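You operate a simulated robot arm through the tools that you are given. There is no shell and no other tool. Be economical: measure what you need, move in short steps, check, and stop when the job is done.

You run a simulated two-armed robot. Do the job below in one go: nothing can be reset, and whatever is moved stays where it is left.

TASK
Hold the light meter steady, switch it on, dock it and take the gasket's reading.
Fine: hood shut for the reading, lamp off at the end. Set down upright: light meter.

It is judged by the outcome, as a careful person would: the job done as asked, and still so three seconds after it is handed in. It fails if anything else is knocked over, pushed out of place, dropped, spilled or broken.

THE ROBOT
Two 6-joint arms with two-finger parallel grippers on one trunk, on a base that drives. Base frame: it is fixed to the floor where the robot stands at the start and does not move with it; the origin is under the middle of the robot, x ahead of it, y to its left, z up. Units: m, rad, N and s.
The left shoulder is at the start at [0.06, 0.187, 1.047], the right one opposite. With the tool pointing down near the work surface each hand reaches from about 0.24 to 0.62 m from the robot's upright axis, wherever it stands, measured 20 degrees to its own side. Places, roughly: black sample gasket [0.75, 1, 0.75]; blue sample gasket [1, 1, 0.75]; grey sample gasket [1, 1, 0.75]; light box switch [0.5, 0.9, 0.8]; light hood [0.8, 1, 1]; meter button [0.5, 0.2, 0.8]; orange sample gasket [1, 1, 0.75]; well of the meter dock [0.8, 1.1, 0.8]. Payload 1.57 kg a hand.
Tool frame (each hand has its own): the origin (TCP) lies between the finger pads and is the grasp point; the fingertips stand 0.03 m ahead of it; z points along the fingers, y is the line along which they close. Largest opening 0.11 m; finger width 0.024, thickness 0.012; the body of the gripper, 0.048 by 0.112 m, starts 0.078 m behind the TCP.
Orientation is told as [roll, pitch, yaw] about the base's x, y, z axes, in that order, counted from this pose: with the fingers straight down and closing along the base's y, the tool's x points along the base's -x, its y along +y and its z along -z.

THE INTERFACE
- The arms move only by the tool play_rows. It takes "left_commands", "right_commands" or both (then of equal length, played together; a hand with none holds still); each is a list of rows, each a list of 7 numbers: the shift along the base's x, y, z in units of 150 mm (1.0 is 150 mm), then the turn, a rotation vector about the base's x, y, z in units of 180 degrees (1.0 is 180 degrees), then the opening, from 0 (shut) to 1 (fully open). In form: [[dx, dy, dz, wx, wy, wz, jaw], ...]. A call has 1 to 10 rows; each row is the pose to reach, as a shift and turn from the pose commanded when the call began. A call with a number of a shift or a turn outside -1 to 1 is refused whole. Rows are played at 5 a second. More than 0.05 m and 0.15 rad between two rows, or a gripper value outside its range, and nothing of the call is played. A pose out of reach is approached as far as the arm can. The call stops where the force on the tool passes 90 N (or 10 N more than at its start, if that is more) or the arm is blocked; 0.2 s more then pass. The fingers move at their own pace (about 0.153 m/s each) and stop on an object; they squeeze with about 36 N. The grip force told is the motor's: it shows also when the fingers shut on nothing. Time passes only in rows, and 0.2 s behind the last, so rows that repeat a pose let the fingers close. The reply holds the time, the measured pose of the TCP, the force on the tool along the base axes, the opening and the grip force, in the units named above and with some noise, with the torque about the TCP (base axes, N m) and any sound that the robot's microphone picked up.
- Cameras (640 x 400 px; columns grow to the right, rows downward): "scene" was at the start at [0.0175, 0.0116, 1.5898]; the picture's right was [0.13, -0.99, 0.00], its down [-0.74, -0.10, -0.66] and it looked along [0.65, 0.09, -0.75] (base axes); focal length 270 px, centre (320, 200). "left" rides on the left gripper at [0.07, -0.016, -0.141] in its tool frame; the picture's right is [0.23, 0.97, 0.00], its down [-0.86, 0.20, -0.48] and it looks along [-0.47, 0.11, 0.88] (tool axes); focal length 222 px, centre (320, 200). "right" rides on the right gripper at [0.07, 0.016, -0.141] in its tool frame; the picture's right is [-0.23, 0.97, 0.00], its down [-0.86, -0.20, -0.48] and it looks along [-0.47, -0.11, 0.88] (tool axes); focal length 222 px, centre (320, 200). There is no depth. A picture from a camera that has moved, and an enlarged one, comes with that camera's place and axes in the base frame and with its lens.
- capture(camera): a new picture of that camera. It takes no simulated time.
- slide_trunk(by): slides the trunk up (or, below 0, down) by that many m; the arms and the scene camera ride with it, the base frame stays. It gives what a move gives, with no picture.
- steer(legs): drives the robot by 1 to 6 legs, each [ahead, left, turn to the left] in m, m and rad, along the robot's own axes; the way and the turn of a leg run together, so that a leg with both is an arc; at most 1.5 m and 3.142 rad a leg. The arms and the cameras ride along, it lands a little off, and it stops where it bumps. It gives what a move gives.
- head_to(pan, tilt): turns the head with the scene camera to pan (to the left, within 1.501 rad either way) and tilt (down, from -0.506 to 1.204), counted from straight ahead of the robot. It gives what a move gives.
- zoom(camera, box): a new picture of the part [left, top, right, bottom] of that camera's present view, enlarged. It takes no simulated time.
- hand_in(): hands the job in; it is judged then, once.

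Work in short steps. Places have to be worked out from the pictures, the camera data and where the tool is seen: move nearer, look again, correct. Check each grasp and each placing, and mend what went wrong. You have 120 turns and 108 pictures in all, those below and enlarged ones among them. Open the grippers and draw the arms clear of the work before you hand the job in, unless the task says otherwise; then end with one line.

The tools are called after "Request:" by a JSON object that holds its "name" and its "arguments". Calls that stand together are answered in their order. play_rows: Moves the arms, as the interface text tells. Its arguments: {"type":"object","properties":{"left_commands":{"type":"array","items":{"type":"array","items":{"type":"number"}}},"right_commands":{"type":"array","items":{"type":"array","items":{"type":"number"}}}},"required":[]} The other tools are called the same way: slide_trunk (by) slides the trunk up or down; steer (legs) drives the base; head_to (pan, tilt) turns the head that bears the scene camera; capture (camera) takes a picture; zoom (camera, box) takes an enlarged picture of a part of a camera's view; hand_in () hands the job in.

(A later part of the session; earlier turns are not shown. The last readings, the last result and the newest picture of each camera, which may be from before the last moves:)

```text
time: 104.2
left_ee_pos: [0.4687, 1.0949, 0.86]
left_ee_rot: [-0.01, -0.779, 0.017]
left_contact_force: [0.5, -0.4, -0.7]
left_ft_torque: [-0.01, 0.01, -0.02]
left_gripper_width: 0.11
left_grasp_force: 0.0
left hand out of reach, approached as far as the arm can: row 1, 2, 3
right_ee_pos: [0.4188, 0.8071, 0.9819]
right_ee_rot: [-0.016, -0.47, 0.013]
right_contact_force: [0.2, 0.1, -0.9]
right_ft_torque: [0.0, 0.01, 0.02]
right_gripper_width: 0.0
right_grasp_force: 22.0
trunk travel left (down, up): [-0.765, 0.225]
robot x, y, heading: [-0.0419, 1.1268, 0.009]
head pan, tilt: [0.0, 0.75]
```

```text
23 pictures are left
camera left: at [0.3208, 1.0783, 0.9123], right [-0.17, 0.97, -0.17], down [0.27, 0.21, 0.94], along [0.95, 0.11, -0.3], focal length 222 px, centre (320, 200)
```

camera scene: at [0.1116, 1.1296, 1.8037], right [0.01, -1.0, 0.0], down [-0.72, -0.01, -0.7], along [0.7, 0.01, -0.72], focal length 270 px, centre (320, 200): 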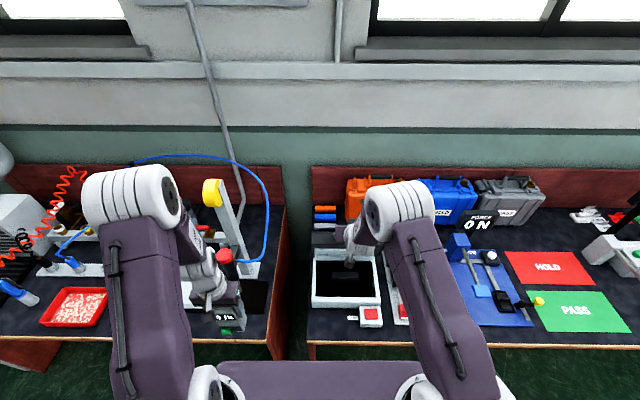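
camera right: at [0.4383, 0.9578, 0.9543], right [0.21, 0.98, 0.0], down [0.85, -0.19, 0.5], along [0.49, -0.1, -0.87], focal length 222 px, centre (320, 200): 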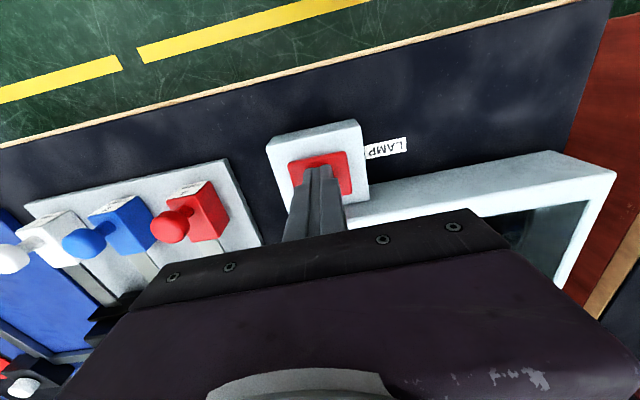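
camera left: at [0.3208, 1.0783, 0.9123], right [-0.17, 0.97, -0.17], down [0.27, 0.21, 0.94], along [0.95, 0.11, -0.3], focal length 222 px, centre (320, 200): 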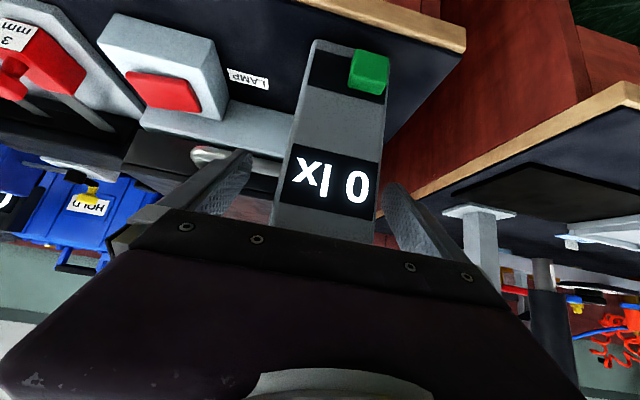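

Well placed. Close the grip.

Request:
{"name": "play_rows", "arguments": {"left_commands": [[0, 0.015, 0, 0, 0, 0, 0.7], [0, 0.015, 0, 0, 0, 0, 0.4], [0, 0.015, 0, 0, 0, 0, 0.4], [0, 0.015, 0, 0, 0, 0, 0.4]]}}

Request:
{"name": "slide_trunk", "arguments": {"by": 0.12}}

Request:
{"name": "zoom", "arguments": {"camera": "left", "box": [160, 0, 480, 260]}}

```text
time: 105.2
left_ee_pos: [0.4683, 1.0975, 0.8625]
left_ee_rot: [-0.012, -0.778, 0.016]
left_contact_force: [-0.3, 1.9, 0.7]
left_ft_torque: [0.19, -0.01, 0.03]
left_gripper_width: 0.0659
left_grasp_force: 36.0
right_ee_pos: [0.4172, 0.807, 0.9831]
right_ee_rot: [-0.017, -0.472, 0.015]
right_contact_force: [-0.7, 0.2, 0.3]
right_ft_torque: [0.02, 0.0, 0.01]
right_gripper_width: 0.0
right_grasp_force: 20.9
trunk travel left (down, up): [-0.765, 0.225]
robot x, y, heading: [-0.0399, 1.1248, 0.01]
head pan, tilt: [0.0, 0.75]
```

```text
time: 106.7
left_ee_pos: [0.4688, 1.0979, 0.9812]
left_ee_rot: [-0.012, -0.778, 0.015]
left_contact_force: [0.0, 0.3, -2.1]
left_ft_torque: [-0.01, -0.01, 0.0]
left_gripper_width: 0.0655
left_grasp_force: 36.0
right_ee_pos: [0.4173, 0.8052, 1.102]
right_ee_rot: [-0.015, -0.473, 0.012]
right_contact_force: [0.3, 0.0, -0.3]
right_ft_torque: [0.0, 0.03, -0.02]
right_gripper_width: 0.0
right_grasp_force: 21.1
trunk travel left (down, up): [-0.885, 0.105]
robot x, y, heading: [-0.0434, 1.1258, 0.015]
head pan, tilt: [0.0, 0.75]
```

```text
1.54 times, centred on (320, 130) of left
camera zoom: at [0.3205, 1.0809, 1.0335], right [-0.17, 0.97, -0.17], down [0.27, 0.21, 0.94], along [0.95, 0.11, -0.3], focal length 342 px, centre (320, 308)
```

zoom: 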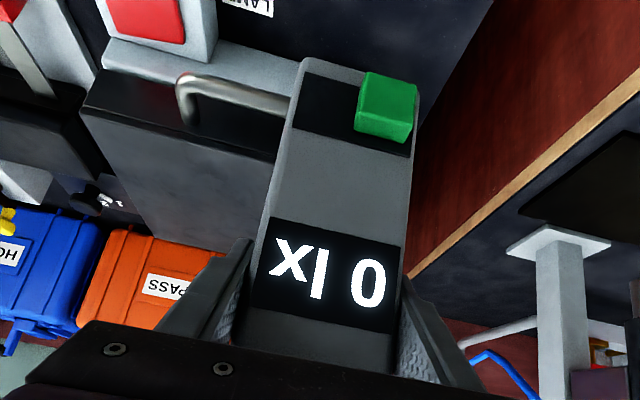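

Meter held in the tilted grip. I raise further, drive forward over the hood, then sidestep.

Request:
{"name": "slide_trunk", "arguments": {"by": 0.07}}

Request:
{"name": "steer", "arguments": {"legs": [[0.19, 0, 0]]}}

Request:
{"name": "play_rows", "arguments": {"left_commands": [[0.15, 0.2, 0, 0, 0, 0, 0.4], [0.3, 0.4, 0, 0, 0, 0, 0.4], [0.45, 0.6, 0, 0, 0, 0, 0.4], [0.6, 0.8, 0, 0, 0, 0, 0.4], [0.7, 1, 0, 0, 0, 0, 0.4]], "right_commands": [[-0.15, 0, 0.1, 0, 0, 0, 0], [-0.3, 0, 0.1, 0, 0, 0, 0], [-0.45, 0, 0.1, 0, 0, 0, 0], [-0.6, 0, 0.1, 0, 0, 0, 0], [-0.7, 0, 0.1, 0, 0, 0, 0]]}}

Request:
{"name": "steer", "arguments": {"legs": [[0, -0.16, 0]]}}

Request:
{"name": "capture", "arguments": {"camera": "scene"}}

```text
time: 107.8
left_ee_pos: [0.4686, 1.098, 1.0521]
left_ee_rot: [-0.012, -0.78, 0.016]
left_contact_force: [0.9, -0.5, -1.2]
left_ft_torque: [-0.03, -0.01, 0.01]
left_gripper_width: 0.066
left_grasp_force: 35.7
right_ee_pos: [0.4173, 0.8054, 1.1717]
right_ee_rot: [-0.015, -0.472, 0.015]
right_contact_force: [-0.7, 0.4, 0.4]
right_ft_torque: [0.0, -0.01, 0.05]
right_gripper_width: 0.0
right_grasp_force: 21.3
trunk travel left (down, up): [-0.955, 0.035]
robot x, y, heading: [-0.0417, 1.123, 0.011]
head pan, tilt: [0.0, 0.75]
```

```text
time: 109.3
left_ee_pos: [0.6541, 1.1007, 1.0534]
left_ee_rot: [-0.012, -0.782, 0.017]
left_contact_force: [-0.6, 0.5, -1.5]
left_ft_torque: [-0.03, 0.01, -0.02]
left_gripper_width: 0.0658
left_grasp_force: 35.9
right_ee_pos: [0.6028, 0.8086, 1.1732]
right_ee_rot: [-0.015, -0.476, 0.014]
right_contact_force: [-0.2, -0.2, -0.3]
right_ft_torque: [0.01, 0.0, 0.01]
right_gripper_width: 0.0
right_grasp_force: 21.0
trunk travel left (down, up): [-0.955, 0.035]
robot x, y, heading: [0.148, 1.1268, 0.013]
head pan, tilt: [0.0, 0.75]
```

```text
time: 110.5
left_ee_pos: [0.7683, 1.2528, 1.0488]
left_ee_rot: [0.007, -0.775, 0.004]
left_contact_force: [-0.7, 0.2, -2.4]
left_ft_torque: [-0.02, 0.01, -0.01]
left_gripper_width: 0.0658
left_grasp_force: 36.0
left hand out of reach, approached as far as the arm can: row 5
right_ee_pos: [0.5017, 0.8088, 1.1874]
right_ee_rot: [-0.019, -0.473, 0.015]
right_contact_force: [-0.3, 0.8, 1.4]
right_ft_torque: [-0.02, 0.0, -0.02]
right_gripper_width: 0.0001
right_grasp_force: 21.4
trunk travel left (down, up): [-0.955, 0.035]
robot x, y, heading: [0.1466, 1.1264, 0.015]
head pan, tilt: [0.0, 0.75]
```

```text
time: 111.9
left_ee_pos: [0.7704, 1.0936, 1.0509]
left_ee_rot: [0.002, -0.774, 0.002]
left_contact_force: [0.8, 0.2, -2.1]
left_ft_torque: [-0.03, 0.0, -0.01]
left_gripper_width: 0.0655
left_grasp_force: 36.4
right_ee_pos: [0.5036, 0.651, 1.1876]
right_ee_rot: [-0.019, -0.47, 0.014]
right_contact_force: [0.1, 0.5, -0.1]
right_ft_torque: [-0.01, 0.03, -0.01]
right_gripper_width: 0.0
right_grasp_force: 20.8
trunk travel left (down, up): [-0.955, 0.035]
robot x, y, heading: [0.1496, 0.9678, 0.013]
head pan, tilt: [0.0, 0.75]
```

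```text
21 pictures are left
camera scene: at [0.1735, 0.9744, 1.8777], right [0.01, -1.0, 0.0], down [-0.68, -0.01, -0.73], along [0.73, 0.01, -0.68], focal length 270 px, centre (320, 200)
```

scene: 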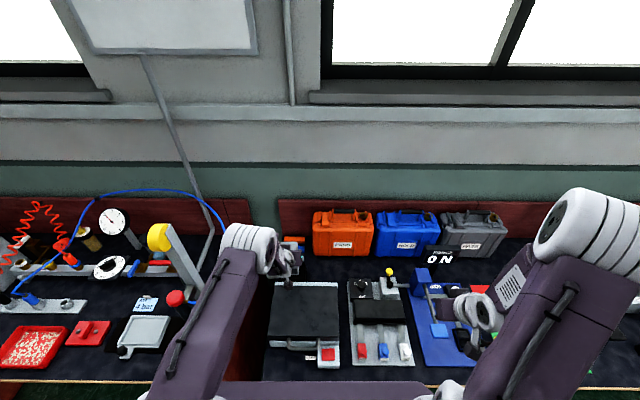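

I check the well from here in close-up.

Request:
{"name": "zoom", "arguments": {"camera": "scene", "box": [255, 230, 327, 290]}}

Request:
{"name": "capture", "arguments": {"camera": "left"}}

```text
6.67 times, centred on (291, 260) of scene
camera zoom: at [0.1735, 0.9744, 1.8777], right [0.01, -1.0, 0.0], down [-0.68, -0.01, -0.73], along [0.73, 0.01, -0.68], focal length 1804 px, centre (513, -200)
```

zoom: 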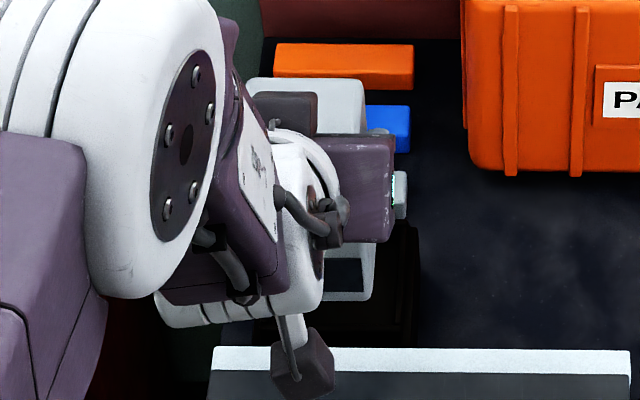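

```text
19 pictures are left
camera left: at [0.6224, 1.076, 1.102], right [-0.17, 0.97, -0.16], down [0.28, 0.2, 0.94], along [0.95, 0.11, -0.3], focal length 222 px, centre (320, 200)
```

left: 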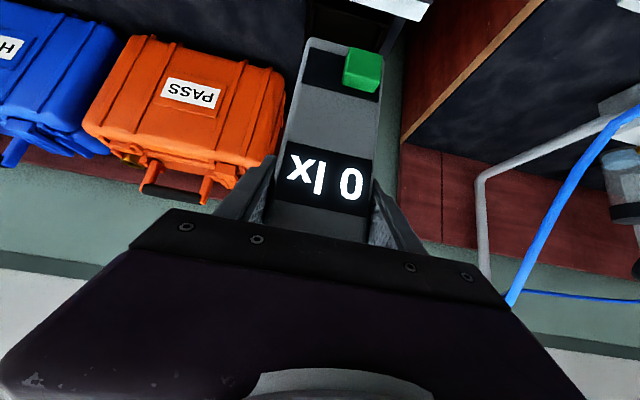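

Triangulating gives the well rim at z≈0.82 with inner centre ≈[0.840, 1.099] (about 0.08 × 0.08). I place the meter above it.

Request:
{"name": "play_rows", "arguments": {"left_commands": [[0.15, 0.015, 0, 0, 0, 0, 0.4], [0.3, 0.03, 0, 0, 0, 0, 0.4], [0.43, 0.037, 0, 0, 0, 0, 0.4]]}}

Request:
{"name": "slide_trunk", "arguments": {"by": -0.1}}

Request:
{"name": "zoom", "arguments": {"camera": "left", "box": [160, 0, 480, 200]}}

Request:
{"name": "zoom", "arguments": {"camera": "scene", "box": [255, 190, 327, 290]}}

```text
time: 112.7
left_ee_pos: [0.8346, 1.0949, 1.051]
left_ee_rot: [0.006, -0.773, -0.001]
left_contact_force: [0.0, 0.0, -1.5]
left_ft_torque: [0.02, 0.06, -0.02]
left_gripper_width: 0.0658
left_grasp_force: 35.8
right_ee_pos: [0.5043, 0.6475, 1.1849]
right_ee_rot: [-0.017, -0.471, 0.013]
right_contact_force: [0.7, -0.9, -0.7]
right_ft_torque: [0.0, -0.02, -0.02]
right_gripper_width: 0.0002
right_grasp_force: 21.7
trunk travel left (down, up): [-0.955, 0.035]
robot x, y, heading: [0.155, 0.9648, 0.011]
head pan, tilt: [0.0, 0.75]
```

```text
time: 114.1
left_ee_pos: [0.8339, 1.0947, 0.9516]
left_ee_rot: [0.005, -0.774, 0.0]
left_contact_force: [1.1, -0.1, -2.1]
left_ft_torque: [-0.02, 0.02, 0.0]
left_gripper_width: 0.0656
left_grasp_force: 36.5
right_ee_pos: [0.5033, 0.646, 1.0858]
right_ee_rot: [-0.017, -0.473, 0.012]
right_contact_force: [-0.5, 1.1, -0.2]
right_ft_torque: [-0.02, 0.05, -0.03]
right_gripper_width: 0.0
right_grasp_force: 21.8
trunk travel left (down, up): [-0.855, 0.135]
robot x, y, heading: [0.1538, 0.9679, 0.011]
head pan, tilt: [0.0, 0.75]
```

```text
2.00 times, centred on (320, 100) of left
camera zoom: at [0.6858, 1.0778, 1.0043], right [-0.17, 0.97, -0.15], down [0.28, 0.2, 0.94], along [0.95, 0.11, -0.3], focal length 444 px, centre (320, 400)
```

zoom: 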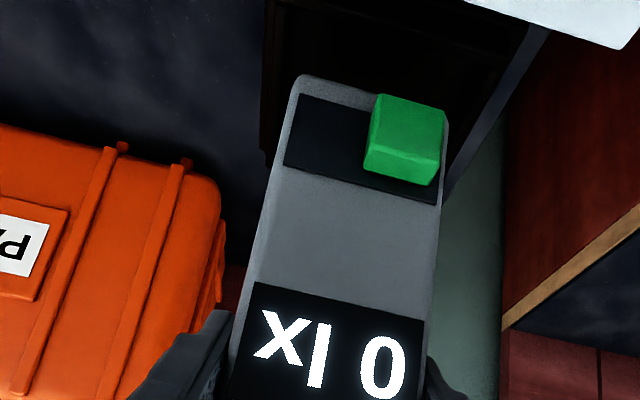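

```text
4.00 times, centred on (291, 240) of scene
camera zoom: at [0.1736, 0.9688, 1.7778], right [0.01, -1.0, 0.0], down [-0.68, -0.01, -0.73], along [0.73, 0.01, -0.68], focal length 1082 px, centre (436, 40)
```

zoom: 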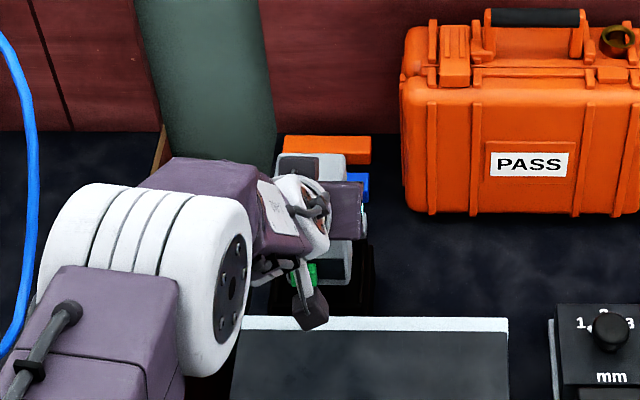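

The meter's bottom is just above the rim, about 3–4 mm off centre. I correct and lower it into the well with the trunk.

Request:
{"name": "play_rows", "arguments": {"left_commands": [[0.027, 0.02, 0, 0, 0, 0, 0.4], [0.027, 0.02, 0, 0, 0, 0, 0.4]]}}

Request:
{"name": "slide_trunk", "arguments": {"by": -0.035}}

Request:
{"name": "zoom", "arguments": {"camera": "left", "box": [160, 0, 480, 200]}}

```text
time: 114.7
left_ee_pos: [0.8376, 1.0968, 0.9523]
left_ee_rot: [0.005, -0.775, 0.001]
left_contact_force: [0.3, -0.4, -2.1]
left_ft_torque: [0.01, -0.04, 0.03]
left_gripper_width: 0.0657
left_grasp_force: 36.0
right_ee_pos: [0.504, 0.6476, 1.0871]
right_ee_rot: [-0.017, -0.469, 0.012]
right_contact_force: [0.5, 0.5, -0.8]
right_ft_torque: [0.0, 0.05, -0.01]
right_gripper_width: 0.0001
right_grasp_force: 21.3
trunk travel left (down, up): [-0.855, 0.135]
robot x, y, heading: [0.1494, 0.9663, 0.011]
head pan, tilt: [0.0, 0.75]
```

```text
time: 115.5
left_ee_pos: [0.8379, 1.098, 0.9211]
left_ee_rot: [0.005, -0.784, 0.003]
left_contact_force: [0.9, -0.8, 21.0]
left_ft_torque: [-0.68, 0.21, -0.01]
left_gripper_width: 0.0657
left_grasp_force: 35.9
right_ee_pos: [0.5002, 0.6476, 1.052]
right_ee_rot: [-0.017, -0.472, 0.013]
right_contact_force: [-0.3, -0.5, 0.3]
right_ft_torque: [-0.01, 0.03, 0.02]
right_gripper_width: 0.0001
right_grasp_force: 21.4
trunk travel left (down, up): [-0.82, 0.17]
robot x, y, heading: [0.1494, 0.9686, 0.013]
head pan, tilt: [0.0, 0.75]
```

```text
2.00 times, centred on (320, 100) of left
camera zoom: at [0.6895, 1.0814, 0.9725], right [-0.17, 0.97, -0.16], down [0.27, 0.2, 0.94], along [0.95, 0.12, -0.29], focal length 444 px, centre (320, 400)
```

zoom: 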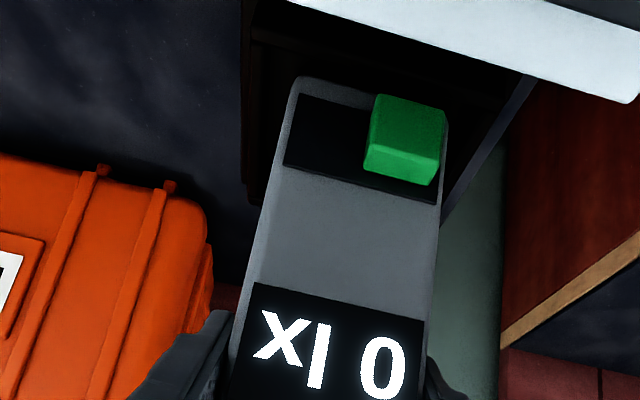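

The meter touches at its front-right bottom edge (21 N, torque indicates contact at about [-0.015, -0.028] from TCP). I raise slightly, shift +x 5 mm, +y 6 mm, and lower again.

Request:
{"name": "slide_trunk", "arguments": {"by": 0.015}}

Request:
{"name": "play_rows", "arguments": {"left_commands": [[0.033, 0.04, 0, 0, 0, 0, 0.4], [0.033, 0.04, 0, 0, 0, 0, 0.4]]}}

Request:
{"name": "slide_trunk", "arguments": {"by": -0.018}}

```text
time: 116.1
left_ee_pos: [0.8368, 1.0997, 0.9302]
left_ee_rot: [0.006, -0.771, -0.001]
left_contact_force: [0.5, 0.2, -0.5]
left_ft_torque: [0.0, 0.03, 0.0]
left_gripper_width: 0.0655
left_grasp_force: 35.9
right_ee_pos: [0.5032, 0.6473, 1.067]
right_ee_rot: [-0.015, -0.471, 0.012]
right_contact_force: [-0.1, -0.5, 0.3]
right_ft_torque: [-0.02, -0.04, 0.01]
right_gripper_width: 0.0003
right_grasp_force: 21.7
trunk travel left (down, up): [-0.835, 0.155]
robot x, y, heading: [0.149, 0.971, 0.009]
head pan, tilt: [0.0, 0.75]
```

```text
time: 116.7
left_ee_pos: [0.8432, 1.1038, 0.9323]
left_ee_rot: [0.008, -0.772, -0.002]
left_contact_force: [0.4, -2.7, -1.9]
left_ft_torque: [-0.4, 0.05, -0.08]
left_gripper_width: 0.0654
left_grasp_force: 35.8
right_ee_pos: [0.5042, 0.6466, 1.0671]
right_ee_rot: [-0.013, -0.471, 0.012]
right_contact_force: [0.1, -0.7, 0.4]
right_ft_torque: [0.0, 0.05, -0.02]
right_gripper_width: 0.0002
right_grasp_force: 21.1
trunk travel left (down, up): [-0.835, 0.155]
robot x, y, heading: [0.1503, 0.9669, 0.012]
head pan, tilt: [0.0, 0.75]
```

```text
time: 117.3
left_ee_pos: [0.8437, 1.1046, 0.9214]
left_ee_rot: [0.007, -0.789, 0.004]
left_contact_force: [4.7, -2.1, 27.1]
left_ft_torque: [-0.89, 0.04, -0.01]
left_gripper_width: 0.0656
left_grasp_force: 36.1
right_ee_pos: [0.5007, 0.6471, 1.0503]
right_ee_rot: [-0.015, -0.474, 0.012]
right_contact_force: [-0.5, -0.8, 0.2]
right_ft_torque: [0.01, 0.04, -0.03]
right_gripper_width: 0.0
right_grasp_force: 21.3
trunk travel left (down, up): [-0.817, 0.173]
robot x, y, heading: [0.1494, 0.9675, 0.014]
head pan, tilt: [0.0, 0.75]
```

The contact height is the same (bottom ≈0.809) after shifting, and I felt a side wall at left, so this may be the well floor with the meter slightly rolled (roll +0.007 vs −0.012 at grasp). I level it, recentre 4 mm, and set it down again.

Request:
{"name": "slide_trunk", "arguments": {"by": 0.012}}

Request:
{"name": "play_rows", "arguments": {"left_commands": [[0, -0.015, 0, -0.0055, -0.002, 0.003, 0.4], [0, -0.027, 0, -0.0055, -0.002, 0.003, 0.4], [0, -0.027, 0, -0.0055, -0.002, 0.003, 0.4]]}}

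Request:
{"name": "slide_trunk", "arguments": {"by": -0.014}}

Request:
{"name": "capture", "arguments": {"camera": "left"}}

```text
time: 117.9
left_ee_pos: [0.8403, 1.1056, 0.9219]
left_ee_rot: [0.006, -0.766, -0.002]
left_contact_force: [-0.5, -1.5, -2.1]
left_ft_torque: [-0.19, 0.04, -0.03]
left_gripper_width: 0.0658
left_grasp_force: 36.1
right_ee_pos: [0.5023, 0.6464, 1.0592]
right_ee_rot: [-0.018, -0.472, 0.012]
right_contact_force: [-0.2, -0.1, -0.2]
right_ft_torque: [0.0, 0.02, -0.01]
right_gripper_width: 0.0001
right_grasp_force: 21.1
trunk travel left (down, up): [-0.829, 0.161]
robot x, y, heading: [0.1471, 0.9681, 0.006]
head pan, tilt: [0.0, 0.75]
```

```text
time: 118.7
left_ee_pos: [0.8431, 1.1033, 0.9255]
left_ee_rot: [-0.018, -0.78, 0.026]
left_contact_force: [-0.2, -0.2, -1.1]
left_ft_torque: [-0.01, 0.0, 0.0]
left_gripper_width: 0.0653
left_grasp_force: 35.7
right_ee_pos: [0.503, 0.6464, 1.0607]
right_ee_rot: [-0.017, -0.471, 0.011]
right_contact_force: [0.0, 0.2, 0.4]
right_ft_torque: [-0.01, -0.01, 0.0]
right_gripper_width: 0.0
right_grasp_force: 21.2
trunk travel left (down, up): [-0.829, 0.161]
robot x, y, heading: [0.1494, 0.9713, 0.012]
head pan, tilt: [0.0, 0.75]
```

```text
time: 119.4
left_ee_pos: [0.8451, 1.1028, 0.921]
left_ee_rot: [-0.015, -0.799, 0.025]
left_contact_force: [3.9, -1.2, 34.3]
left_ft_torque: [1.0, 0.18, -0.11]
left_gripper_width: 0.0661
left_grasp_force: 36.4
right_ee_pos: [0.5005, 0.6459, 1.0485]
right_ee_rot: [-0.015, -0.474, 0.01]
right_contact_force: [0.6, 0.1, -0.3]
right_ft_torque: [-0.02, 0.02, 0.03]
right_gripper_width: 0.0004
right_grasp_force: 21.1
trunk travel left (down, up): [-0.815, 0.175]
robot x, y, heading: [0.1507, 0.967, 0.008]
head pan, tilt: [0.0, 0.75]
```

```text
15 pictures are left
camera left: at [0.6952, 1.0835, 0.9702], right [-0.17, 0.97, -0.17], down [0.25, 0.21, 0.94], along [0.95, 0.12, -0.28], focal length 222 px, centre (320, 200)
```

left: 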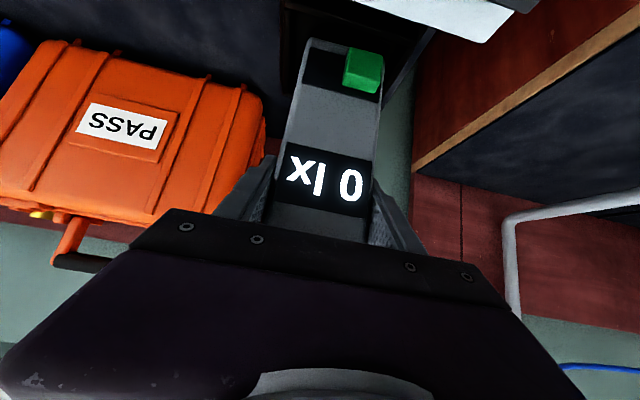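

The contact flipped to the left edge at the same height, so it is a flat floor at z≈0.809 inside the well. I level in between, centre at TCP [0.837, 1.097], and set down.

Request:
{"name": "slide_trunk", "arguments": {"by": 0.012}}

Request:
{"name": "play_rows", "arguments": {"left_commands": [[-0.02, -0.02, 0, 0.003, 0.003, -0.004, 0.4], [-0.045, -0.038, 0, 0.003, 0.003, -0.005, 0.4], [-0.045, -0.038, 0, 0.003, 0.003, -0.005, 0.4]]}}

Request:
{"name": "slide_trunk", "arguments": {"by": -0.01}}

```text
time: 120.0
left_ee_pos: [0.8395, 1.1032, 0.9207]
left_ee_rot: [-0.018, -0.774, 0.028]
left_contact_force: [-0.9, 0.3, 2.2]
left_ft_torque: [0.11, -0.09, 0.02]
left_gripper_width: 0.0657
left_grasp_force: 35.7
right_ee_pos: [0.5027, 0.6467, 1.0587]
right_ee_rot: [-0.015, -0.47, 0.013]
right_contact_force: [-0.8, 0.1, 0.0]
right_ft_torque: [0.02, 0.04, -0.01]
right_gripper_width: 0.0
right_grasp_force: 21.1
trunk travel left (down, up): [-0.827, 0.163]
robot x, y, heading: [0.1486, 0.9719, 0.01]
head pan, tilt: [0.0, 0.75]
```

```text
time: 120.8
left_ee_pos: [0.8359, 1.0978, 0.9239]
left_ee_rot: [-0.005, -0.77, 0.003]
left_contact_force: [0.2, -0.1, -0.8]
left_ft_torque: [-0.01, -0.02, 0.01]
left_gripper_width: 0.0656
left_grasp_force: 36.2
right_ee_pos: [0.5027, 0.6469, 1.0576]
right_ee_rot: [-0.016, -0.472, 0.015]
right_contact_force: [-0.3, 0.2, 0.9]
right_ft_torque: [0.0, -0.02, 0.02]
right_gripper_width: 0.0
right_grasp_force: 21.9
trunk travel left (down, up): [-0.827, 0.163]
robot x, y, heading: [0.1511, 0.9707, 0.011]
head pan, tilt: [0.0, 0.75]
```

```text
time: 121.3
left_ee_pos: [0.8373, 1.0976, 0.9205]
left_ee_rot: [-0.003, -0.787, 0.003]
left_contact_force: [2.3, 0.9, 23.6]
left_ft_torque: [0.02, -0.55, 0.16]
left_gripper_width: 0.0656
left_grasp_force: 36.4
right_ee_pos: [0.4992, 0.6468, 1.0492]
right_ee_rot: [-0.016, -0.475, 0.013]
right_contact_force: [0.2, -0.5, 0.4]
right_ft_torque: [0.0, -0.03, 0.0]
right_gripper_width: 0.0
right_grasp_force: 21.3
trunk travel left (down, up): [-0.817, 0.173]
robot x, y, heading: [0.1523, 0.9692, 0.016]
head pan, tilt: [0.0, 0.75]
```

Level and centred. I ease the load and open the fingers, then check.

Request:
{"name": "slide_trunk", "arguments": {"by": 0.006}}

Request:
{"name": "play_rows", "arguments": {"left_commands": [[0, 0, 0, 0, 0, 0, 0.65], [0, 0, 0, 0, 0, 0, 0.75], [0, 0, 0, 0, 0, 0, 0.9], [0, 0, 0, 0, 0, 0, 0.9]]}}

Request:
{"name": "capture", "arguments": {"camera": "left"}}

```text
time: 121.9
left_ee_pos: [0.8345, 1.0972, 0.9203]
left_ee_rot: [-0.004, -0.771, -0.001]
left_contact_force: [5.1, 1.6, 10.3]
left_ft_torque: [0.37, -0.88, -0.07]
left_gripper_width: 0.0657
left_grasp_force: 35.7
right_ee_pos: [0.5003, 0.6464, 1.0544]
right_ee_rot: [-0.017, -0.474, 0.013]
right_contact_force: [-0.3, -1.1, 0.2]
right_ft_torque: [-0.01, -0.04, 0.02]
right_gripper_width: 0.0
right_grasp_force: 21.2
trunk travel left (down, up): [-0.823, 0.167]
robot x, y, heading: [0.1501, 0.9663, 0.012]
head pan, tilt: [0.0, 0.75]
```

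```text
time: 122.9
left_ee_pos: [0.8362, 1.0979, 0.9205]
left_ee_rot: [-0.006, -0.772, 0.001]
left_contact_force: [-0.2, 0.0, 0.4]
left_ft_torque: [0.02, -0.01, -0.01]
left_gripper_width: 0.099
left_grasp_force: 0.0
right_ee_pos: [0.5034, 0.6472, 1.0548]
right_ee_rot: [-0.016, -0.471, 0.013]
right_contact_force: [-0.5, -0.2, -0.1]
right_ft_torque: [0.01, -0.05, 0.0]
right_gripper_width: 0.0
right_grasp_force: 21.2
trunk travel left (down, up): [-0.823, 0.167]
robot x, y, heading: [0.1514, 0.9698, 0.006]
head pan, tilt: [0.0, 0.75]
```

```text
14 pictures are left
camera left: at [0.6883, 1.0817, 0.9729], right [-0.16, 0.97, -0.16], down [0.28, 0.2, 0.94], along [0.95, 0.11, -0.31], focal length 222 px, centre (320, 200)
```

left: 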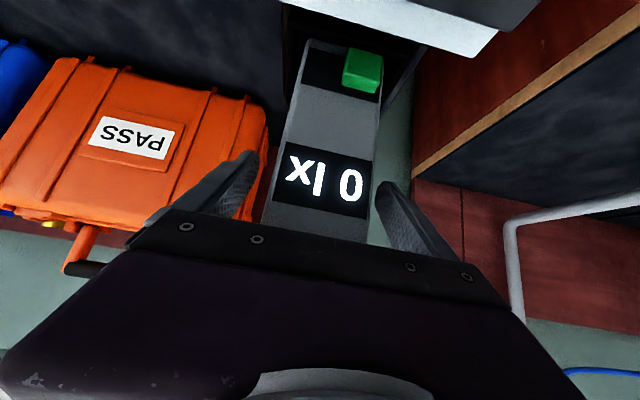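

The meter stands upright in the dock. I withdraw the left hand along its finger axis and up.

Request:
{"name": "play_rows", "arguments": {"left_commands": [[-0.13, 0, 0.15, 0, 0, 0, 0.9], [-0.3, 0, 0.35, 0, 0, 0, 0.9], [-0.45, 0, 0.55, 0, 0, 0, 0.9], [-0.6, 0, 0.75, 0, 0, 0, 0.9], [-0.8, 0, 0.8, 0, 0, 0, 0.9], [-0.95, 0, 0.8, 0, 0, 0, 0.9]]}}

Request:
{"name": "steer", "arguments": {"legs": [[-0.17, 0, 0], [0, 0.08, 0]]}}

Request:
{"name": "zoom", "arguments": {"camera": "scene", "box": [230, 170, 400, 320]}}

```text
time: 124.3
left_ee_pos: [0.7049, 1.1001, 1.0472]
left_ee_rot: [0.028, -0.764, -0.02]
left_contact_force: [-0.8, 1.3, -0.5]
left_ft_torque: [0.0, -0.02, 0.01]
left_gripper_width: 0.099
left_grasp_force: 0.1
left hand out of reach, approached as far as the arm can: row 3, 5, 6
right_ee_pos: [0.5014, 0.646, 1.0554]
right_ee_rot: [-0.016, -0.472, 0.012]
right_contact_force: [0.2, -0.4, 0.2]
right_ft_torque: [-0.01, -0.04, 0.0]
right_gripper_width: 0.0
right_grasp_force: 21.2
trunk travel left (down, up): [-0.823, 0.167]
robot x, y, heading: [0.1494, 0.9712, 0.011]
head pan, tilt: [0.0, 0.75]
```

```text
time: 126.4
left_ee_pos: [0.5294, 1.1722, 1.0466]
left_ee_rot: [0.033, -0.763, -0.026]
left_contact_force: [0.1, -0.4, -0.3]
left_ft_torque: [0.02, 0.01, 0.07]
left_gripper_width: 0.0991
left_grasp_force: 0.1
right_ee_pos: [0.3256, 0.7205, 1.0528]
right_ee_rot: [-0.012, -0.471, 0.009]
right_contact_force: [0.8, 0.1, 0.0]
right_ft_torque: [0.03, 0.01, 0.01]
right_gripper_width: 0.0001
right_grasp_force: 21.5
trunk travel left (down, up): [-0.823, 0.167]
robot x, y, heading: [-0.0253, 1.0452, 0.005]
head pan, tilt: [0.0, 0.75]
```

```text
2.67 times, centred on (315, 245) of scene
camera zoom: at [-0.0025, 1.0405, 1.7457], right [0.01, -1.0, 0.0], down [-0.68, 0.0, -0.73], along [0.73, 0.01, -0.68], focal length 721 px, centre (333, 80)
```

zoom: 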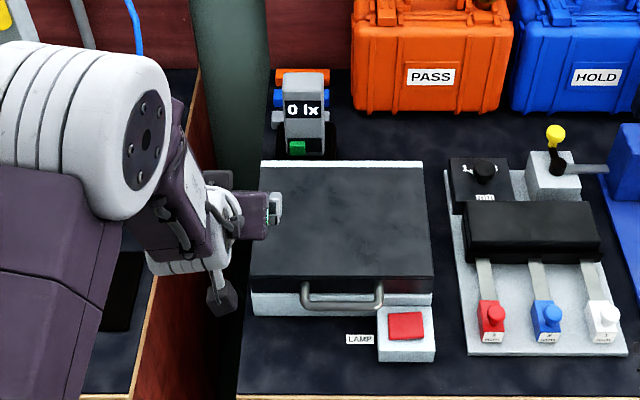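

The meter is in the dock showing "0 lx". Now I bring the right hand, straightened, over the lamp switch and move the left aside.

Request:
{"name": "play_rows", "arguments": {"right_commands": [[0.1, 0.2, 0, 0, 0.03, 0, 0], [0.2, 0.4, 0, 0, 0.06, 0, 0], [0.35, 0.6, 0, 0, 0.09, 0, 0], [0.5, 0.8, 0, 0, 0.12, 0, 0], [0.65, 1, 0, 0, 0.15, 0, 0]], "left_commands": [[0, 0.2, 0.1, 0, 0, 0, 0.9], [0, 0.4, 0.1, 0, 0, 0, 0.9], [0, 0.6, 0.1, 0, 0, 0, 0.9], [0, 0.7, 0.1, 0, 0, 0, 0.9], [0, 0.7, 0.1, 0, 0, 0, 0.9]]}}

Request:
{"name": "slide_trunk", "arguments": {"by": -0.06}}

Request:
{"name": "play_rows", "arguments": {"right_commands": [[0.2, 0.2, -0.1, 0, 0, 0, 0], [0.4, 0.4, -0.3, 0, 0, 0, 0], [0.55, 0.48, -0.55, 0, 0, 0, 0], [0.57, 0.48, -0.8, 0, 0, 0, 0]]}}

Request:
{"name": "zoom", "arguments": {"camera": "right", "box": [200, 60, 500, 240]}}

```text
time: 127.6
left_ee_pos: [0.5224, 1.183, 1.0572]
left_ee_rot: [0.026, -0.762, -0.014]
left_contact_force: [0.4, 0.9, 0.1]
left_ft_torque: [0.0, -0.01, -0.05]
left_gripper_width: 0.099
left_grasp_force: 0.1
left hand out of reach, approached as far as the arm can: row 1, 2, 3, 4, 5
right_ee_pos: [0.3824, 0.9239, 1.0185]
right_ee_rot: [0.097, -0.055, -0.001]
right_contact_force: [-0.8, 0.1, 0.1]
right_ft_torque: [-0.01, 0.06, -0.01]
right_gripper_width: 0.0001
right_grasp_force: 21.6
right hand out of reach, approached as far as the arm can: row 3, 4, 5
trunk travel left (down, up): [-0.823, 0.167]
robot x, y, heading: [-0.0229, 1.0414, 0.01]
head pan, tilt: [0.0, 0.75]
```

```text
time: 128.6
left_ee_pos: [0.5204, 1.1805, 0.9993]
left_ee_rot: [0.028, -0.764, -0.015]
left_contact_force: [-0.4, 0.1, -0.7]
left_ft_torque: [-0.05, -0.04, -0.03]
left_gripper_width: 0.0989
left_grasp_force: 0.0
right_ee_pos: [0.3809, 0.9214, 0.9593]
right_ee_rot: [0.099, -0.057, -0.008]
right_contact_force: [0.2, 1.0, 0.5]
right_ft_torque: [-0.02, -0.02, -0.01]
right_gripper_width: 0.0
right_grasp_force: 21.3
trunk travel left (down, up): [-0.763, 0.227]
robot x, y, heading: [-0.0296, 1.0453, 0.012]
head pan, tilt: [0.0, 0.75]
```

```text
refused: row 2 steps farther than a row can; nothing moved
```

```text
2.13 times, centred on (350, 150) of right
camera zoom: at [0.3035, 0.9232, 1.0962], right [0.23, 0.97, 0.11], down [0.83, -0.25, 0.5], along [0.52, -0.02, -0.86], focal length 474 px, centre (256, 307)
```

zoom: 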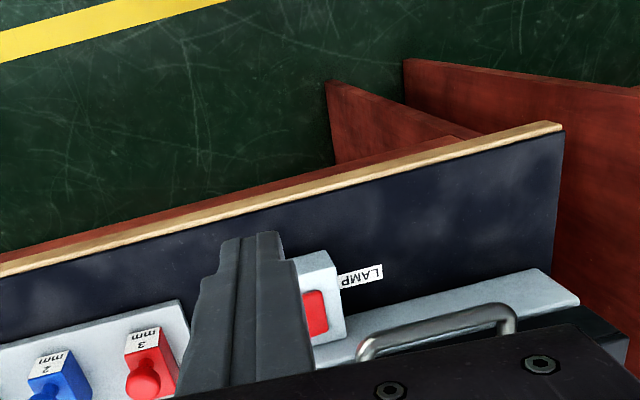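

Request:
{"name": "play_rows", "arguments": {"right_commands": [[0.2, 0.04, 0, -0.008, 0.005, 0, 0], [0.45, 0.08, 0, -0.016, 0.01, 0, 0], [0.7, 0.12, 0, -0.024, 0.015, 0, 0], [0.87, 0.145, -0.15, -0.031, 0.018, 0, 0], [0.87, 0.145, -0.4, -0.031, 0.018, 0, 0], [0.87, 0.145, -0.65, -0.031, 0.018, 0, 0]]}}

Request:
{"name": "zoom", "arguments": {"camera": "right", "box": [200, 60, 500, 240]}}

```text
time: 130.0
left_ee_pos: [0.5208, 1.1809, 0.999]
left_ee_rot: [0.03, -0.762, -0.015]
left_contact_force: [0.6, -0.6, 0.1]
left_ft_torque: [-0.02, 0.06, 0.01]
left_gripper_width: 0.0989
left_grasp_force: 0.1
right_ee_pos: [0.4519, 0.9356, 0.8491]
right_ee_rot: [0.107, -0.037, -0.006]
right_contact_force: [-0.2, 0.4, 0.0]
right_ft_torque: [-0.01, 0.02, -0.02]
right_gripper_width: 0.0
right_grasp_force: 21.1
right hand out of reach, approached as far as the arm can: row 1, 2, 3, 4, 5, 6
trunk travel left (down, up): [-0.763, 0.227]
robot x, y, heading: [-0.0242, 1.0474, 0.007]
head pan, tilt: [0.0, 0.75]
```

```text
2.13 times, centred on (350, 150) of right
camera zoom: at [0.3784, 0.9367, 0.9884], right [0.23, 0.97, 0.11], down [0.83, -0.26, 0.49], along [0.5, -0.02, -0.87], focal length 474 px, centre (256, 307)
```

zoom: 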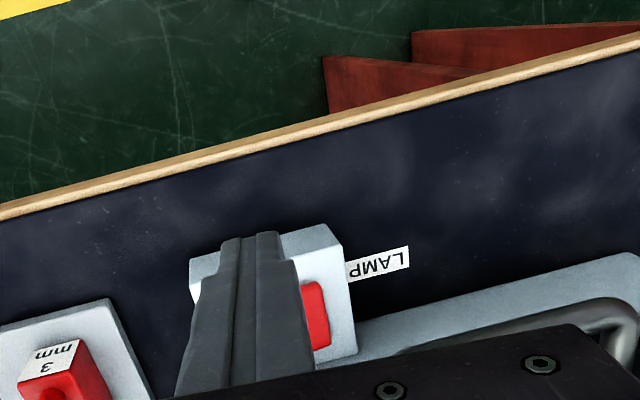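

IK is stuck but the pose is fine for pressing; I use the base to bring the fingertip over the pad (+5.6 cm).

Request:
{"name": "steer", "arguments": {"legs": [[0.056, 0.004, 0]]}}

Request:
{"name": "zoom", "arguments": {"camera": "right", "box": [200, 60, 500, 240]}}

```text
time: 131.0
left_ee_pos: [0.573, 1.186, 1.0003]
left_ee_rot: [0.031, -0.766, -0.015]
left_contact_force: [0.3, -0.4, -0.5]
left_ft_torque: [0.02, -0.02, 0.0]
left_gripper_width: 0.0992
left_grasp_force: 0.0
right_ee_pos: [0.5057, 0.939, 0.8527]
right_ee_rot: [0.109, -0.043, -0.005]
right_contact_force: [0.5, 0.6, -0.6]
right_ft_torque: [-0.02, -0.01, 0.0]
right_gripper_width: 0.0001
right_grasp_force: 21.2
trunk travel left (down, up): [-0.763, 0.227]
robot x, y, heading: [0.0318, 1.0494, 0.009]
head pan, tilt: [0.0, 0.75]
```

```text
2.13 times, centred on (350, 150) of right
camera zoom: at [0.4314, 0.9413, 0.9903], right [0.23, 0.97, 0.11], down [0.83, -0.25, 0.49], along [0.5, -0.02, -0.86], focal length 474 px, centre (256, 307)
```

zoom: 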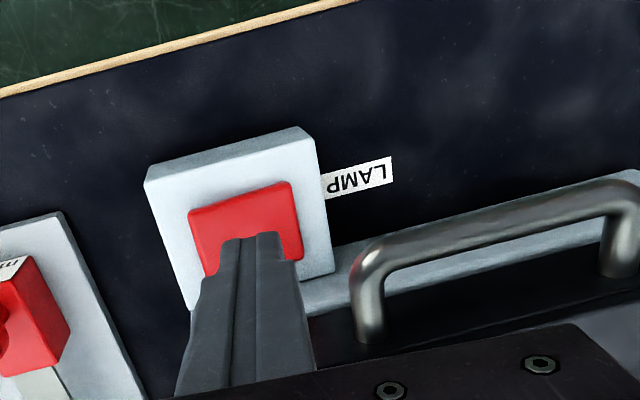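

Over the pad. I lower with the trunk to press.

Request:
{"name": "slide_trunk", "arguments": {"by": -0.032}}

Request:
{"name": "slide_trunk", "arguments": {"by": -0.007}}

Request:
{"name": "zoom", "arguments": {"camera": "scene", "box": [230, 190, 390, 310]}}

```text
time: 131.8
left_ee_pos: [0.578, 1.187, 0.9661]
left_ee_rot: [0.028, -0.763, -0.017]
left_contact_force: [-0.6, -0.1, 0.3]
left_ft_torque: [-0.01, 0.04, 0.0]
left_gripper_width: 0.0992
left_grasp_force: 0.1
right_ee_pos: [0.5092, 0.9402, 0.8174]
right_ee_rot: [0.108, -0.039, -0.005]
right_contact_force: [0.3, -0.1, 0.1]
right_ft_torque: [-0.02, 0.06, 0.0]
right_gripper_width: 0.0001
right_grasp_force: 21.2
trunk travel left (down, up): [-0.731, 0.259]
robot x, y, heading: [0.03, 1.0472, 0.007]
head pan, tilt: [0.0, 0.75]
```

```text
time: 132.3
left_ee_pos: [0.5737, 1.1853, 0.9636]
left_ee_rot: [0.03, -0.768, -0.016]
left_contact_force: [-0.1, 0.3, 0.0]
left_ft_torque: [-0.01, 0.03, 0.01]
left_gripper_width: 0.0988
left_grasp_force: 0.1
right_ee_pos: [0.5089, 0.9399, 0.8159]
right_ee_rot: [0.109, -0.048, -0.006]
right_contact_force: [-2.7, -6.8, 43.4]
right_ft_torque: [-0.15, 0.58, -0.07]
right_gripper_width: 0.0
right_grasp_force: 21.1
trunk travel left (down, up): [-0.724, 0.266]
robot x, y, heading: [0.0292, 1.0491, 0.011]
head pan, tilt: [0.0, 0.75]
heard: click
```

```text
3.33 times, centred on (310, 250) of scene
camera zoom: at [0.0476, 1.0506, 1.6476], right [0.01, -1.0, 0.0], down [-0.68, -0.01, -0.73], along [0.73, 0.01, -0.68], focal length 902 px, centre (353, 33)
```

zoom: 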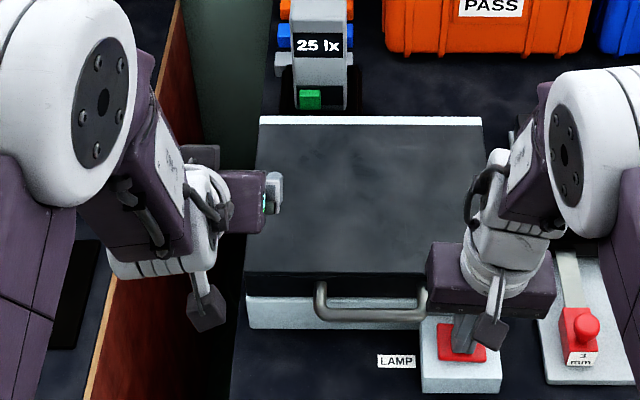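

A click, and the docked meter now reads 25 lx with the hood shut. I release the switch and read the display again to confirm it's steady.

Request:
{"name": "slide_trunk", "arguments": {"by": 0.03}}

Request:
{"name": "play_rows", "arguments": {"right_commands": [[0, 0, 0, 0, 0, 0, 0], [0, 0, 0, 0, 0, 0, 0], [0, 0, 0, 0, 0, 0, 0], [0, 0, 0, 0, 0, 0, 0], [0, 0, 0, 0, 0, 0, 0], [0, 0, 0, 0, 0, 0, 0], [0, 0, 0, 0, 0, 0, 0], [0, 0, 0, 0, 0, 0, 0], [0, 0, 0, 0, 0, 0, 0], [0, 0, 0, 0, 0, 0, 0]]}}

Request:
{"name": "zoom", "arguments": {"camera": "scene", "box": [270, 190, 350, 250]}}

```text
time: 133.1
left_ee_pos: [0.5763, 1.1868, 0.9907]
left_ee_rot: [0.027, -0.762, -0.016]
left_contact_force: [0.4, -0.4, 0.4]
left_ft_torque: [-0.02, 0.02, 0.01]
left_gripper_width: 0.0988
left_grasp_force: 0.0
right_ee_pos: [0.5073, 0.9396, 0.8412]
right_ee_rot: [0.109, -0.037, -0.005]
right_contact_force: [0.7, 0.0, 0.4]
right_ft_torque: [0.02, 0.02, -0.02]
right_gripper_width: 0.0001
right_grasp_force: 21.2
trunk travel left (down, up): [-0.754, 0.236]
robot x, y, heading: [0.0314, 1.0493, 0.009]
head pan, tilt: [0.0, 0.75]
```

```text
time: 135.3
left_ee_pos: [0.5777, 1.185, 0.9887]
left_ee_rot: [0.029, -0.762, -0.015]
left_contact_force: [0.1, 0.3, 0.2]
left_ft_torque: [-0.01, 0.03, -0.01]
left_gripper_width: 0.099
left_grasp_force: 0.0
right_ee_pos: [0.5089, 0.9398, 0.8403]
right_ee_rot: [0.108, -0.038, -0.005]
right_contact_force: [0.1, -1.0, -0.3]
right_ft_torque: [-0.01, -0.02, -0.01]
right_gripper_width: 0.0001
right_grasp_force: 21.1
trunk travel left (down, up): [-0.754, 0.236]
robot x, y, heading: [0.0333, 1.047, 0.012]
head pan, tilt: [0.0, 0.75]
```

```text
6.67 times, centred on (310, 220) of scene
camera zoom: at [0.0534, 1.0508, 1.6767], right [0.01, -1.0, 0.0], down [-0.68, -0.01, -0.73], along [0.73, 0.01, -0.68], focal length 1804 px, centre (387, 67)
```

zoom: 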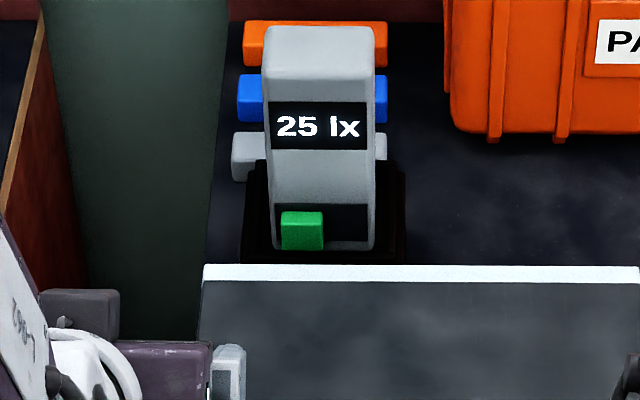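

Steady at 25 lx. I press the lamp switch again to turn the lamp off.

Request:
{"name": "slide_trunk", "arguments": {"by": -0.023}}

Request:
{"name": "slide_trunk", "arguments": {"by": -0.008}}

```text
time: 136.0
left_ee_pos: [0.5772, 1.1862, 0.9672]
left_ee_rot: [0.028, -0.765, -0.014]
left_contact_force: [-0.4, 0.0, 0.2]
left_ft_torque: [-0.01, -0.01, -0.01]
left_gripper_width: 0.099
left_grasp_force: 0.1
right_ee_pos: [0.5085, 0.9402, 0.8175]
right_ee_rot: [0.107, -0.041, -0.006]
right_contact_force: [0.2, -0.4, 0.1]
right_ft_torque: [0.0, 0.02, 0.02]
right_gripper_width: 0.0
right_grasp_force: 21.1
trunk travel left (down, up): [-0.731, 0.259]
robot x, y, heading: [0.0298, 1.05, 0.005]
head pan, tilt: [0.0, 0.75]
```

```text
time: 136.5
left_ee_pos: [0.5734, 1.1868, 0.9623]
left_ee_rot: [0.027, -0.768, -0.015]
left_contact_force: [-0.1, 0.1, 0.4]
left_ft_torque: [0.0, 0.01, -0.02]
left_gripper_width: 0.0989
left_grasp_force: 0.1
right_ee_pos: [0.5076, 0.9399, 0.8149]
right_ee_rot: [0.107, -0.05, -0.008]
right_contact_force: [-2.5, -5.4, 53.2]
right_ft_torque: [-0.04, 0.65, -0.12]
right_gripper_width: 0.0
right_grasp_force: 21.5
trunk travel left (down, up): [-0.723, 0.267]
robot x, y, heading: [0.0312, 1.0536, 0.011]
head pan, tilt: [0.0, 0.75]
```

Request:
{"name": "zoom", "arguments": {"camera": "scene", "box": [270, 170, 350, 250]}}

Request:
{"name": "slide_trunk", "arguments": {"by": -0.006}}

```text
5.00 times, centred on (310, 210) of scene
camera zoom: at [0.0465, 1.0513, 1.6468], right [0.01, -1.0, 0.0], down [-0.68, -0.01, -0.73], along [0.73, 0.01, -0.68], focal length 1353 px, centre (370, 150)
```

zoom: 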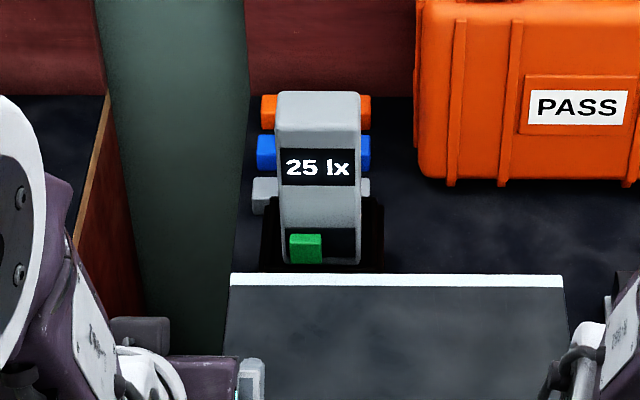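

```text
time: 137.0
left_ee_pos: [0.5709, 1.1847, 0.9584]
left_ee_rot: [0.029, -0.773, -0.016]
left_contact_force: [-0.6, 0.0, 0.7]
left_ft_torque: [0.0, 0.03, -0.01]
left_gripper_width: 0.0989
left_grasp_force: 0.0
right_ee_pos: [0.5079, 0.9403, 0.8154]
right_ee_rot: [0.111, -0.054, -0.007]
right_contact_force: [-24.3, -3.7, 56.6]
right_ft_torque: [-0.01, 1.28, 0.29]
right_gripper_width: 0.0001
right_grasp_force: 21.8
trunk travel left (down, up): [-0.719, 0.271]
robot x, y, heading: [0.0341, 1.0476, 0.004]
head pan, tilt: [0.0, 0.75]
stopped: the force on the tool passed its limit at 94 N (the readings are from after the stop); the commanded pose is now the measured one
```

Request:
{"name": "slide_trunk", "arguments": {"by": 0.035}}

Request:
{"name": "zoom", "arguments": {"camera": "scene", "box": [260, 180, 400, 300]}}

```text
time: 137.8
left_ee_pos: [0.5767, 1.1854, 0.991]
left_ee_rot: [0.029, -0.763, -0.015]
left_contact_force: [0.0, 0.2, 0.4]
left_ft_torque: [-0.02, -0.01, 0.01]
left_gripper_width: 0.099
left_grasp_force: 0.0
right_ee_pos: [0.5149, 0.9405, 0.8449]
right_ee_rot: [0.109, -0.054, -0.008]
right_contact_force: [0.2, 0.1, 0.2]
right_ft_torque: [0.0, 0.02, 0.0]
right_gripper_width: 0.0
right_grasp_force: 21.5
trunk travel left (down, up): [-0.754, 0.236]
robot x, y, heading: [0.031, 1.046, 0.009]
head pan, tilt: [0.0, 0.75]
```

```text
3.33 times, centred on (330, 240) of scene
camera zoom: at [0.053, 1.0508, 1.6767], right [0.01, -1.0, 0.0], down [-0.68, -0.01, -0.73], along [0.73, 0.01, -0.68], focal length 902 px, centre (287, 67)
```

zoom: 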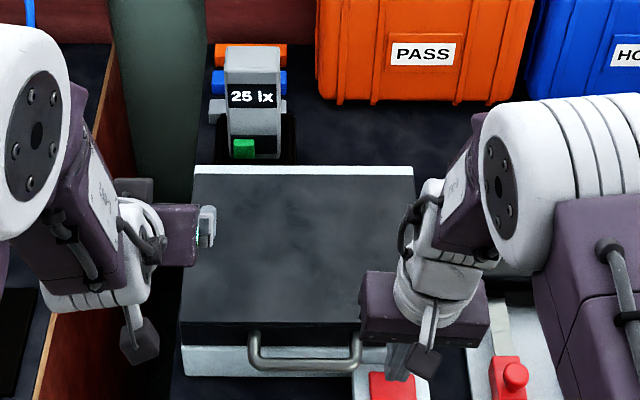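

Display still 25 and no click, so that press didn't register. I press again, in finer steps.

Request:
{"name": "slide_trunk", "arguments": {"by": -0.026}}

Request:
{"name": "slide_trunk", "arguments": {"by": -0.004}}

Request:
{"name": "slide_trunk", "arguments": {"by": -0.004}}

Request:
{"name": "slide_trunk", "arguments": {"by": -0.003}}

```text
time: 138.5
left_ee_pos: [0.5769, 1.1862, 0.963]
left_ee_rot: [0.029, -0.764, -0.016]
left_contact_force: [-0.7, 0.8, -0.8]
left_ft_torque: [0.02, -0.02, -0.03]
left_gripper_width: 0.0992
left_grasp_force: 0.0
right_ee_pos: [0.5153, 0.9403, 0.8197]
right_ee_rot: [0.109, -0.055, -0.008]
right_contact_force: [0.2, -0.5, 0.7]
right_ft_torque: [0.04, -0.02, 0.01]
right_gripper_width: 0.0002
right_grasp_force: 21.4
trunk travel left (down, up): [-0.728, 0.262]
robot x, y, heading: [0.029, 1.05, 0.011]
head pan, tilt: [0.0, 0.75]
```

```text
time: 139.0
left_ee_pos: [0.5771, 1.1858, 0.9604]
left_ee_rot: [0.028, -0.765, -0.017]
left_contact_force: [0.0, -0.1, 0.6]
left_ft_torque: [0.0, 0.03, 0.0]
left_gripper_width: 0.0989
left_grasp_force: 0.0
right_ee_pos: [0.515, 0.9404, 0.8153]
right_ee_rot: [0.11, -0.054, -0.008]
right_contact_force: [0.3, 0.6, 0.1]
right_ft_torque: [0.03, 0.03, -0.01]
right_gripper_width: 0.0
right_grasp_force: 21.6
trunk travel left (down, up): [-0.724, 0.266]
robot x, y, heading: [0.0297, 1.0483, 0.01]
head pan, tilt: [0.0, 0.75]
```

```text
time: 139.6
left_ee_pos: [0.5744, 1.1853, 0.9588]
left_ee_rot: [0.028, -0.766, -0.015]
left_contact_force: [-0.2, -1.0, -0.7]
left_ft_torque: [0.03, 0.01, 0.02]
left_gripper_width: 0.0987
left_grasp_force: 0.1
right_ee_pos: [0.5149, 0.9403, 0.8156]
right_ee_rot: [0.111, -0.061, -0.009]
right_contact_force: [-0.6, -3.9, 35.9]
right_ft_torque: [-0.06, 0.43, -0.11]
right_gripper_width: 0.0002
right_grasp_force: 21.2
trunk travel left (down, up): [-0.72, 0.27]
robot x, y, heading: [0.0294, 1.0552, 0.01]
head pan, tilt: [0.0, 0.75]
```

```text
time: 140.1
left_ee_pos: [0.5715, 1.1861, 0.9564]
left_ee_rot: [0.028, -0.77, -0.016]
left_contact_force: [-0.3, 0.6, -0.5]
left_ft_torque: [0.0, 0.03, -0.01]
left_gripper_width: 0.0991
left_grasp_force: 0.1
right_ee_pos: [0.5134, 0.9393, 0.8148]
right_ee_rot: [0.109, -0.07, -0.01]
right_contact_force: [2.7, -8.2, 69.6]
right_ft_torque: [-0.16, 0.63, -0.26]
right_gripper_width: 0.0001
right_grasp_force: 21.3
trunk travel left (down, up): [-0.717, 0.273]
robot x, y, heading: [0.0318, 1.0548, 0.006]
head pan, tilt: [0.0, 0.75]
```

Hard contact without a click; I check what the fingertip is actually resting on.

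Request:
{"name": "zoom", "arguments": {"camera": "right", "box": [240, 100, 400, 220]}}

```text
3.33 times, centred on (320, 160) of right
camera zoom: at [0.4353, 0.9414, 0.9521], right [0.23, 0.97, 0.12], down [0.82, -0.26, 0.51], along [0.53, -0.02, -0.85], focal length 740 px, centre (320, 333)
```

zoom: 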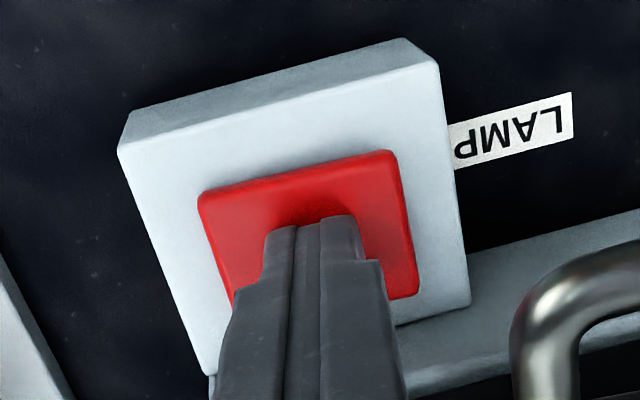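

Request:
{"name": "slide_trunk", "arguments": {"by": 0.035}}

Request:
{"name": "zoom", "arguments": {"camera": "scene", "box": [290, 190, 390, 310]}}

```text
time: 140.9
left_ee_pos: [0.5767, 1.1854, 0.9875]
left_ee_rot: [0.028, -0.763, -0.017]
left_contact_force: [0.8, -0.4, 0.2]
left_ft_torque: [0.01, -0.04, 0.0]
left_gripper_width: 0.099
left_grasp_force: 0.1
right_ee_pos: [0.5131, 0.9406, 0.8439]
right_ee_rot: [0.11, -0.05, -0.008]
right_contact_force: [0.7, 0.2, -0.5]
right_ft_torque: [0.02, 0.0, 0.01]
right_gripper_width: 0.0
right_grasp_force: 21.5
trunk travel left (down, up): [-0.752, 0.238]
robot x, y, heading: [0.0312, 1.0501, 0.006]
head pan, tilt: [0.0, 0.75]
```

```text
3.33 times, centred on (340, 250) of scene
camera zoom: at [0.0537, 1.0508, 1.6746], right [0.01, -1.0, 0.0], down [-0.68, -0.01, -0.73], along [0.73, 0.01, -0.68], focal length 902 px, centre (253, 33)
```

zoom: 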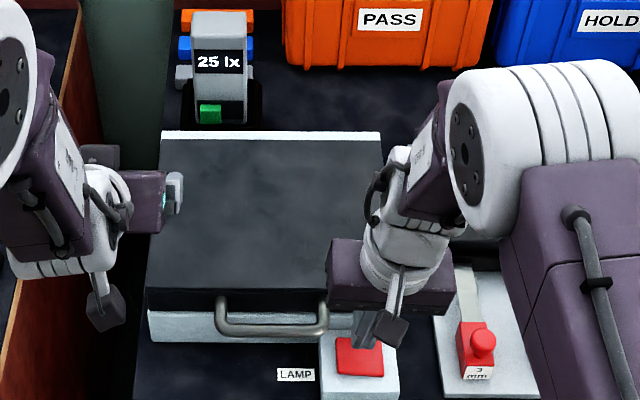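

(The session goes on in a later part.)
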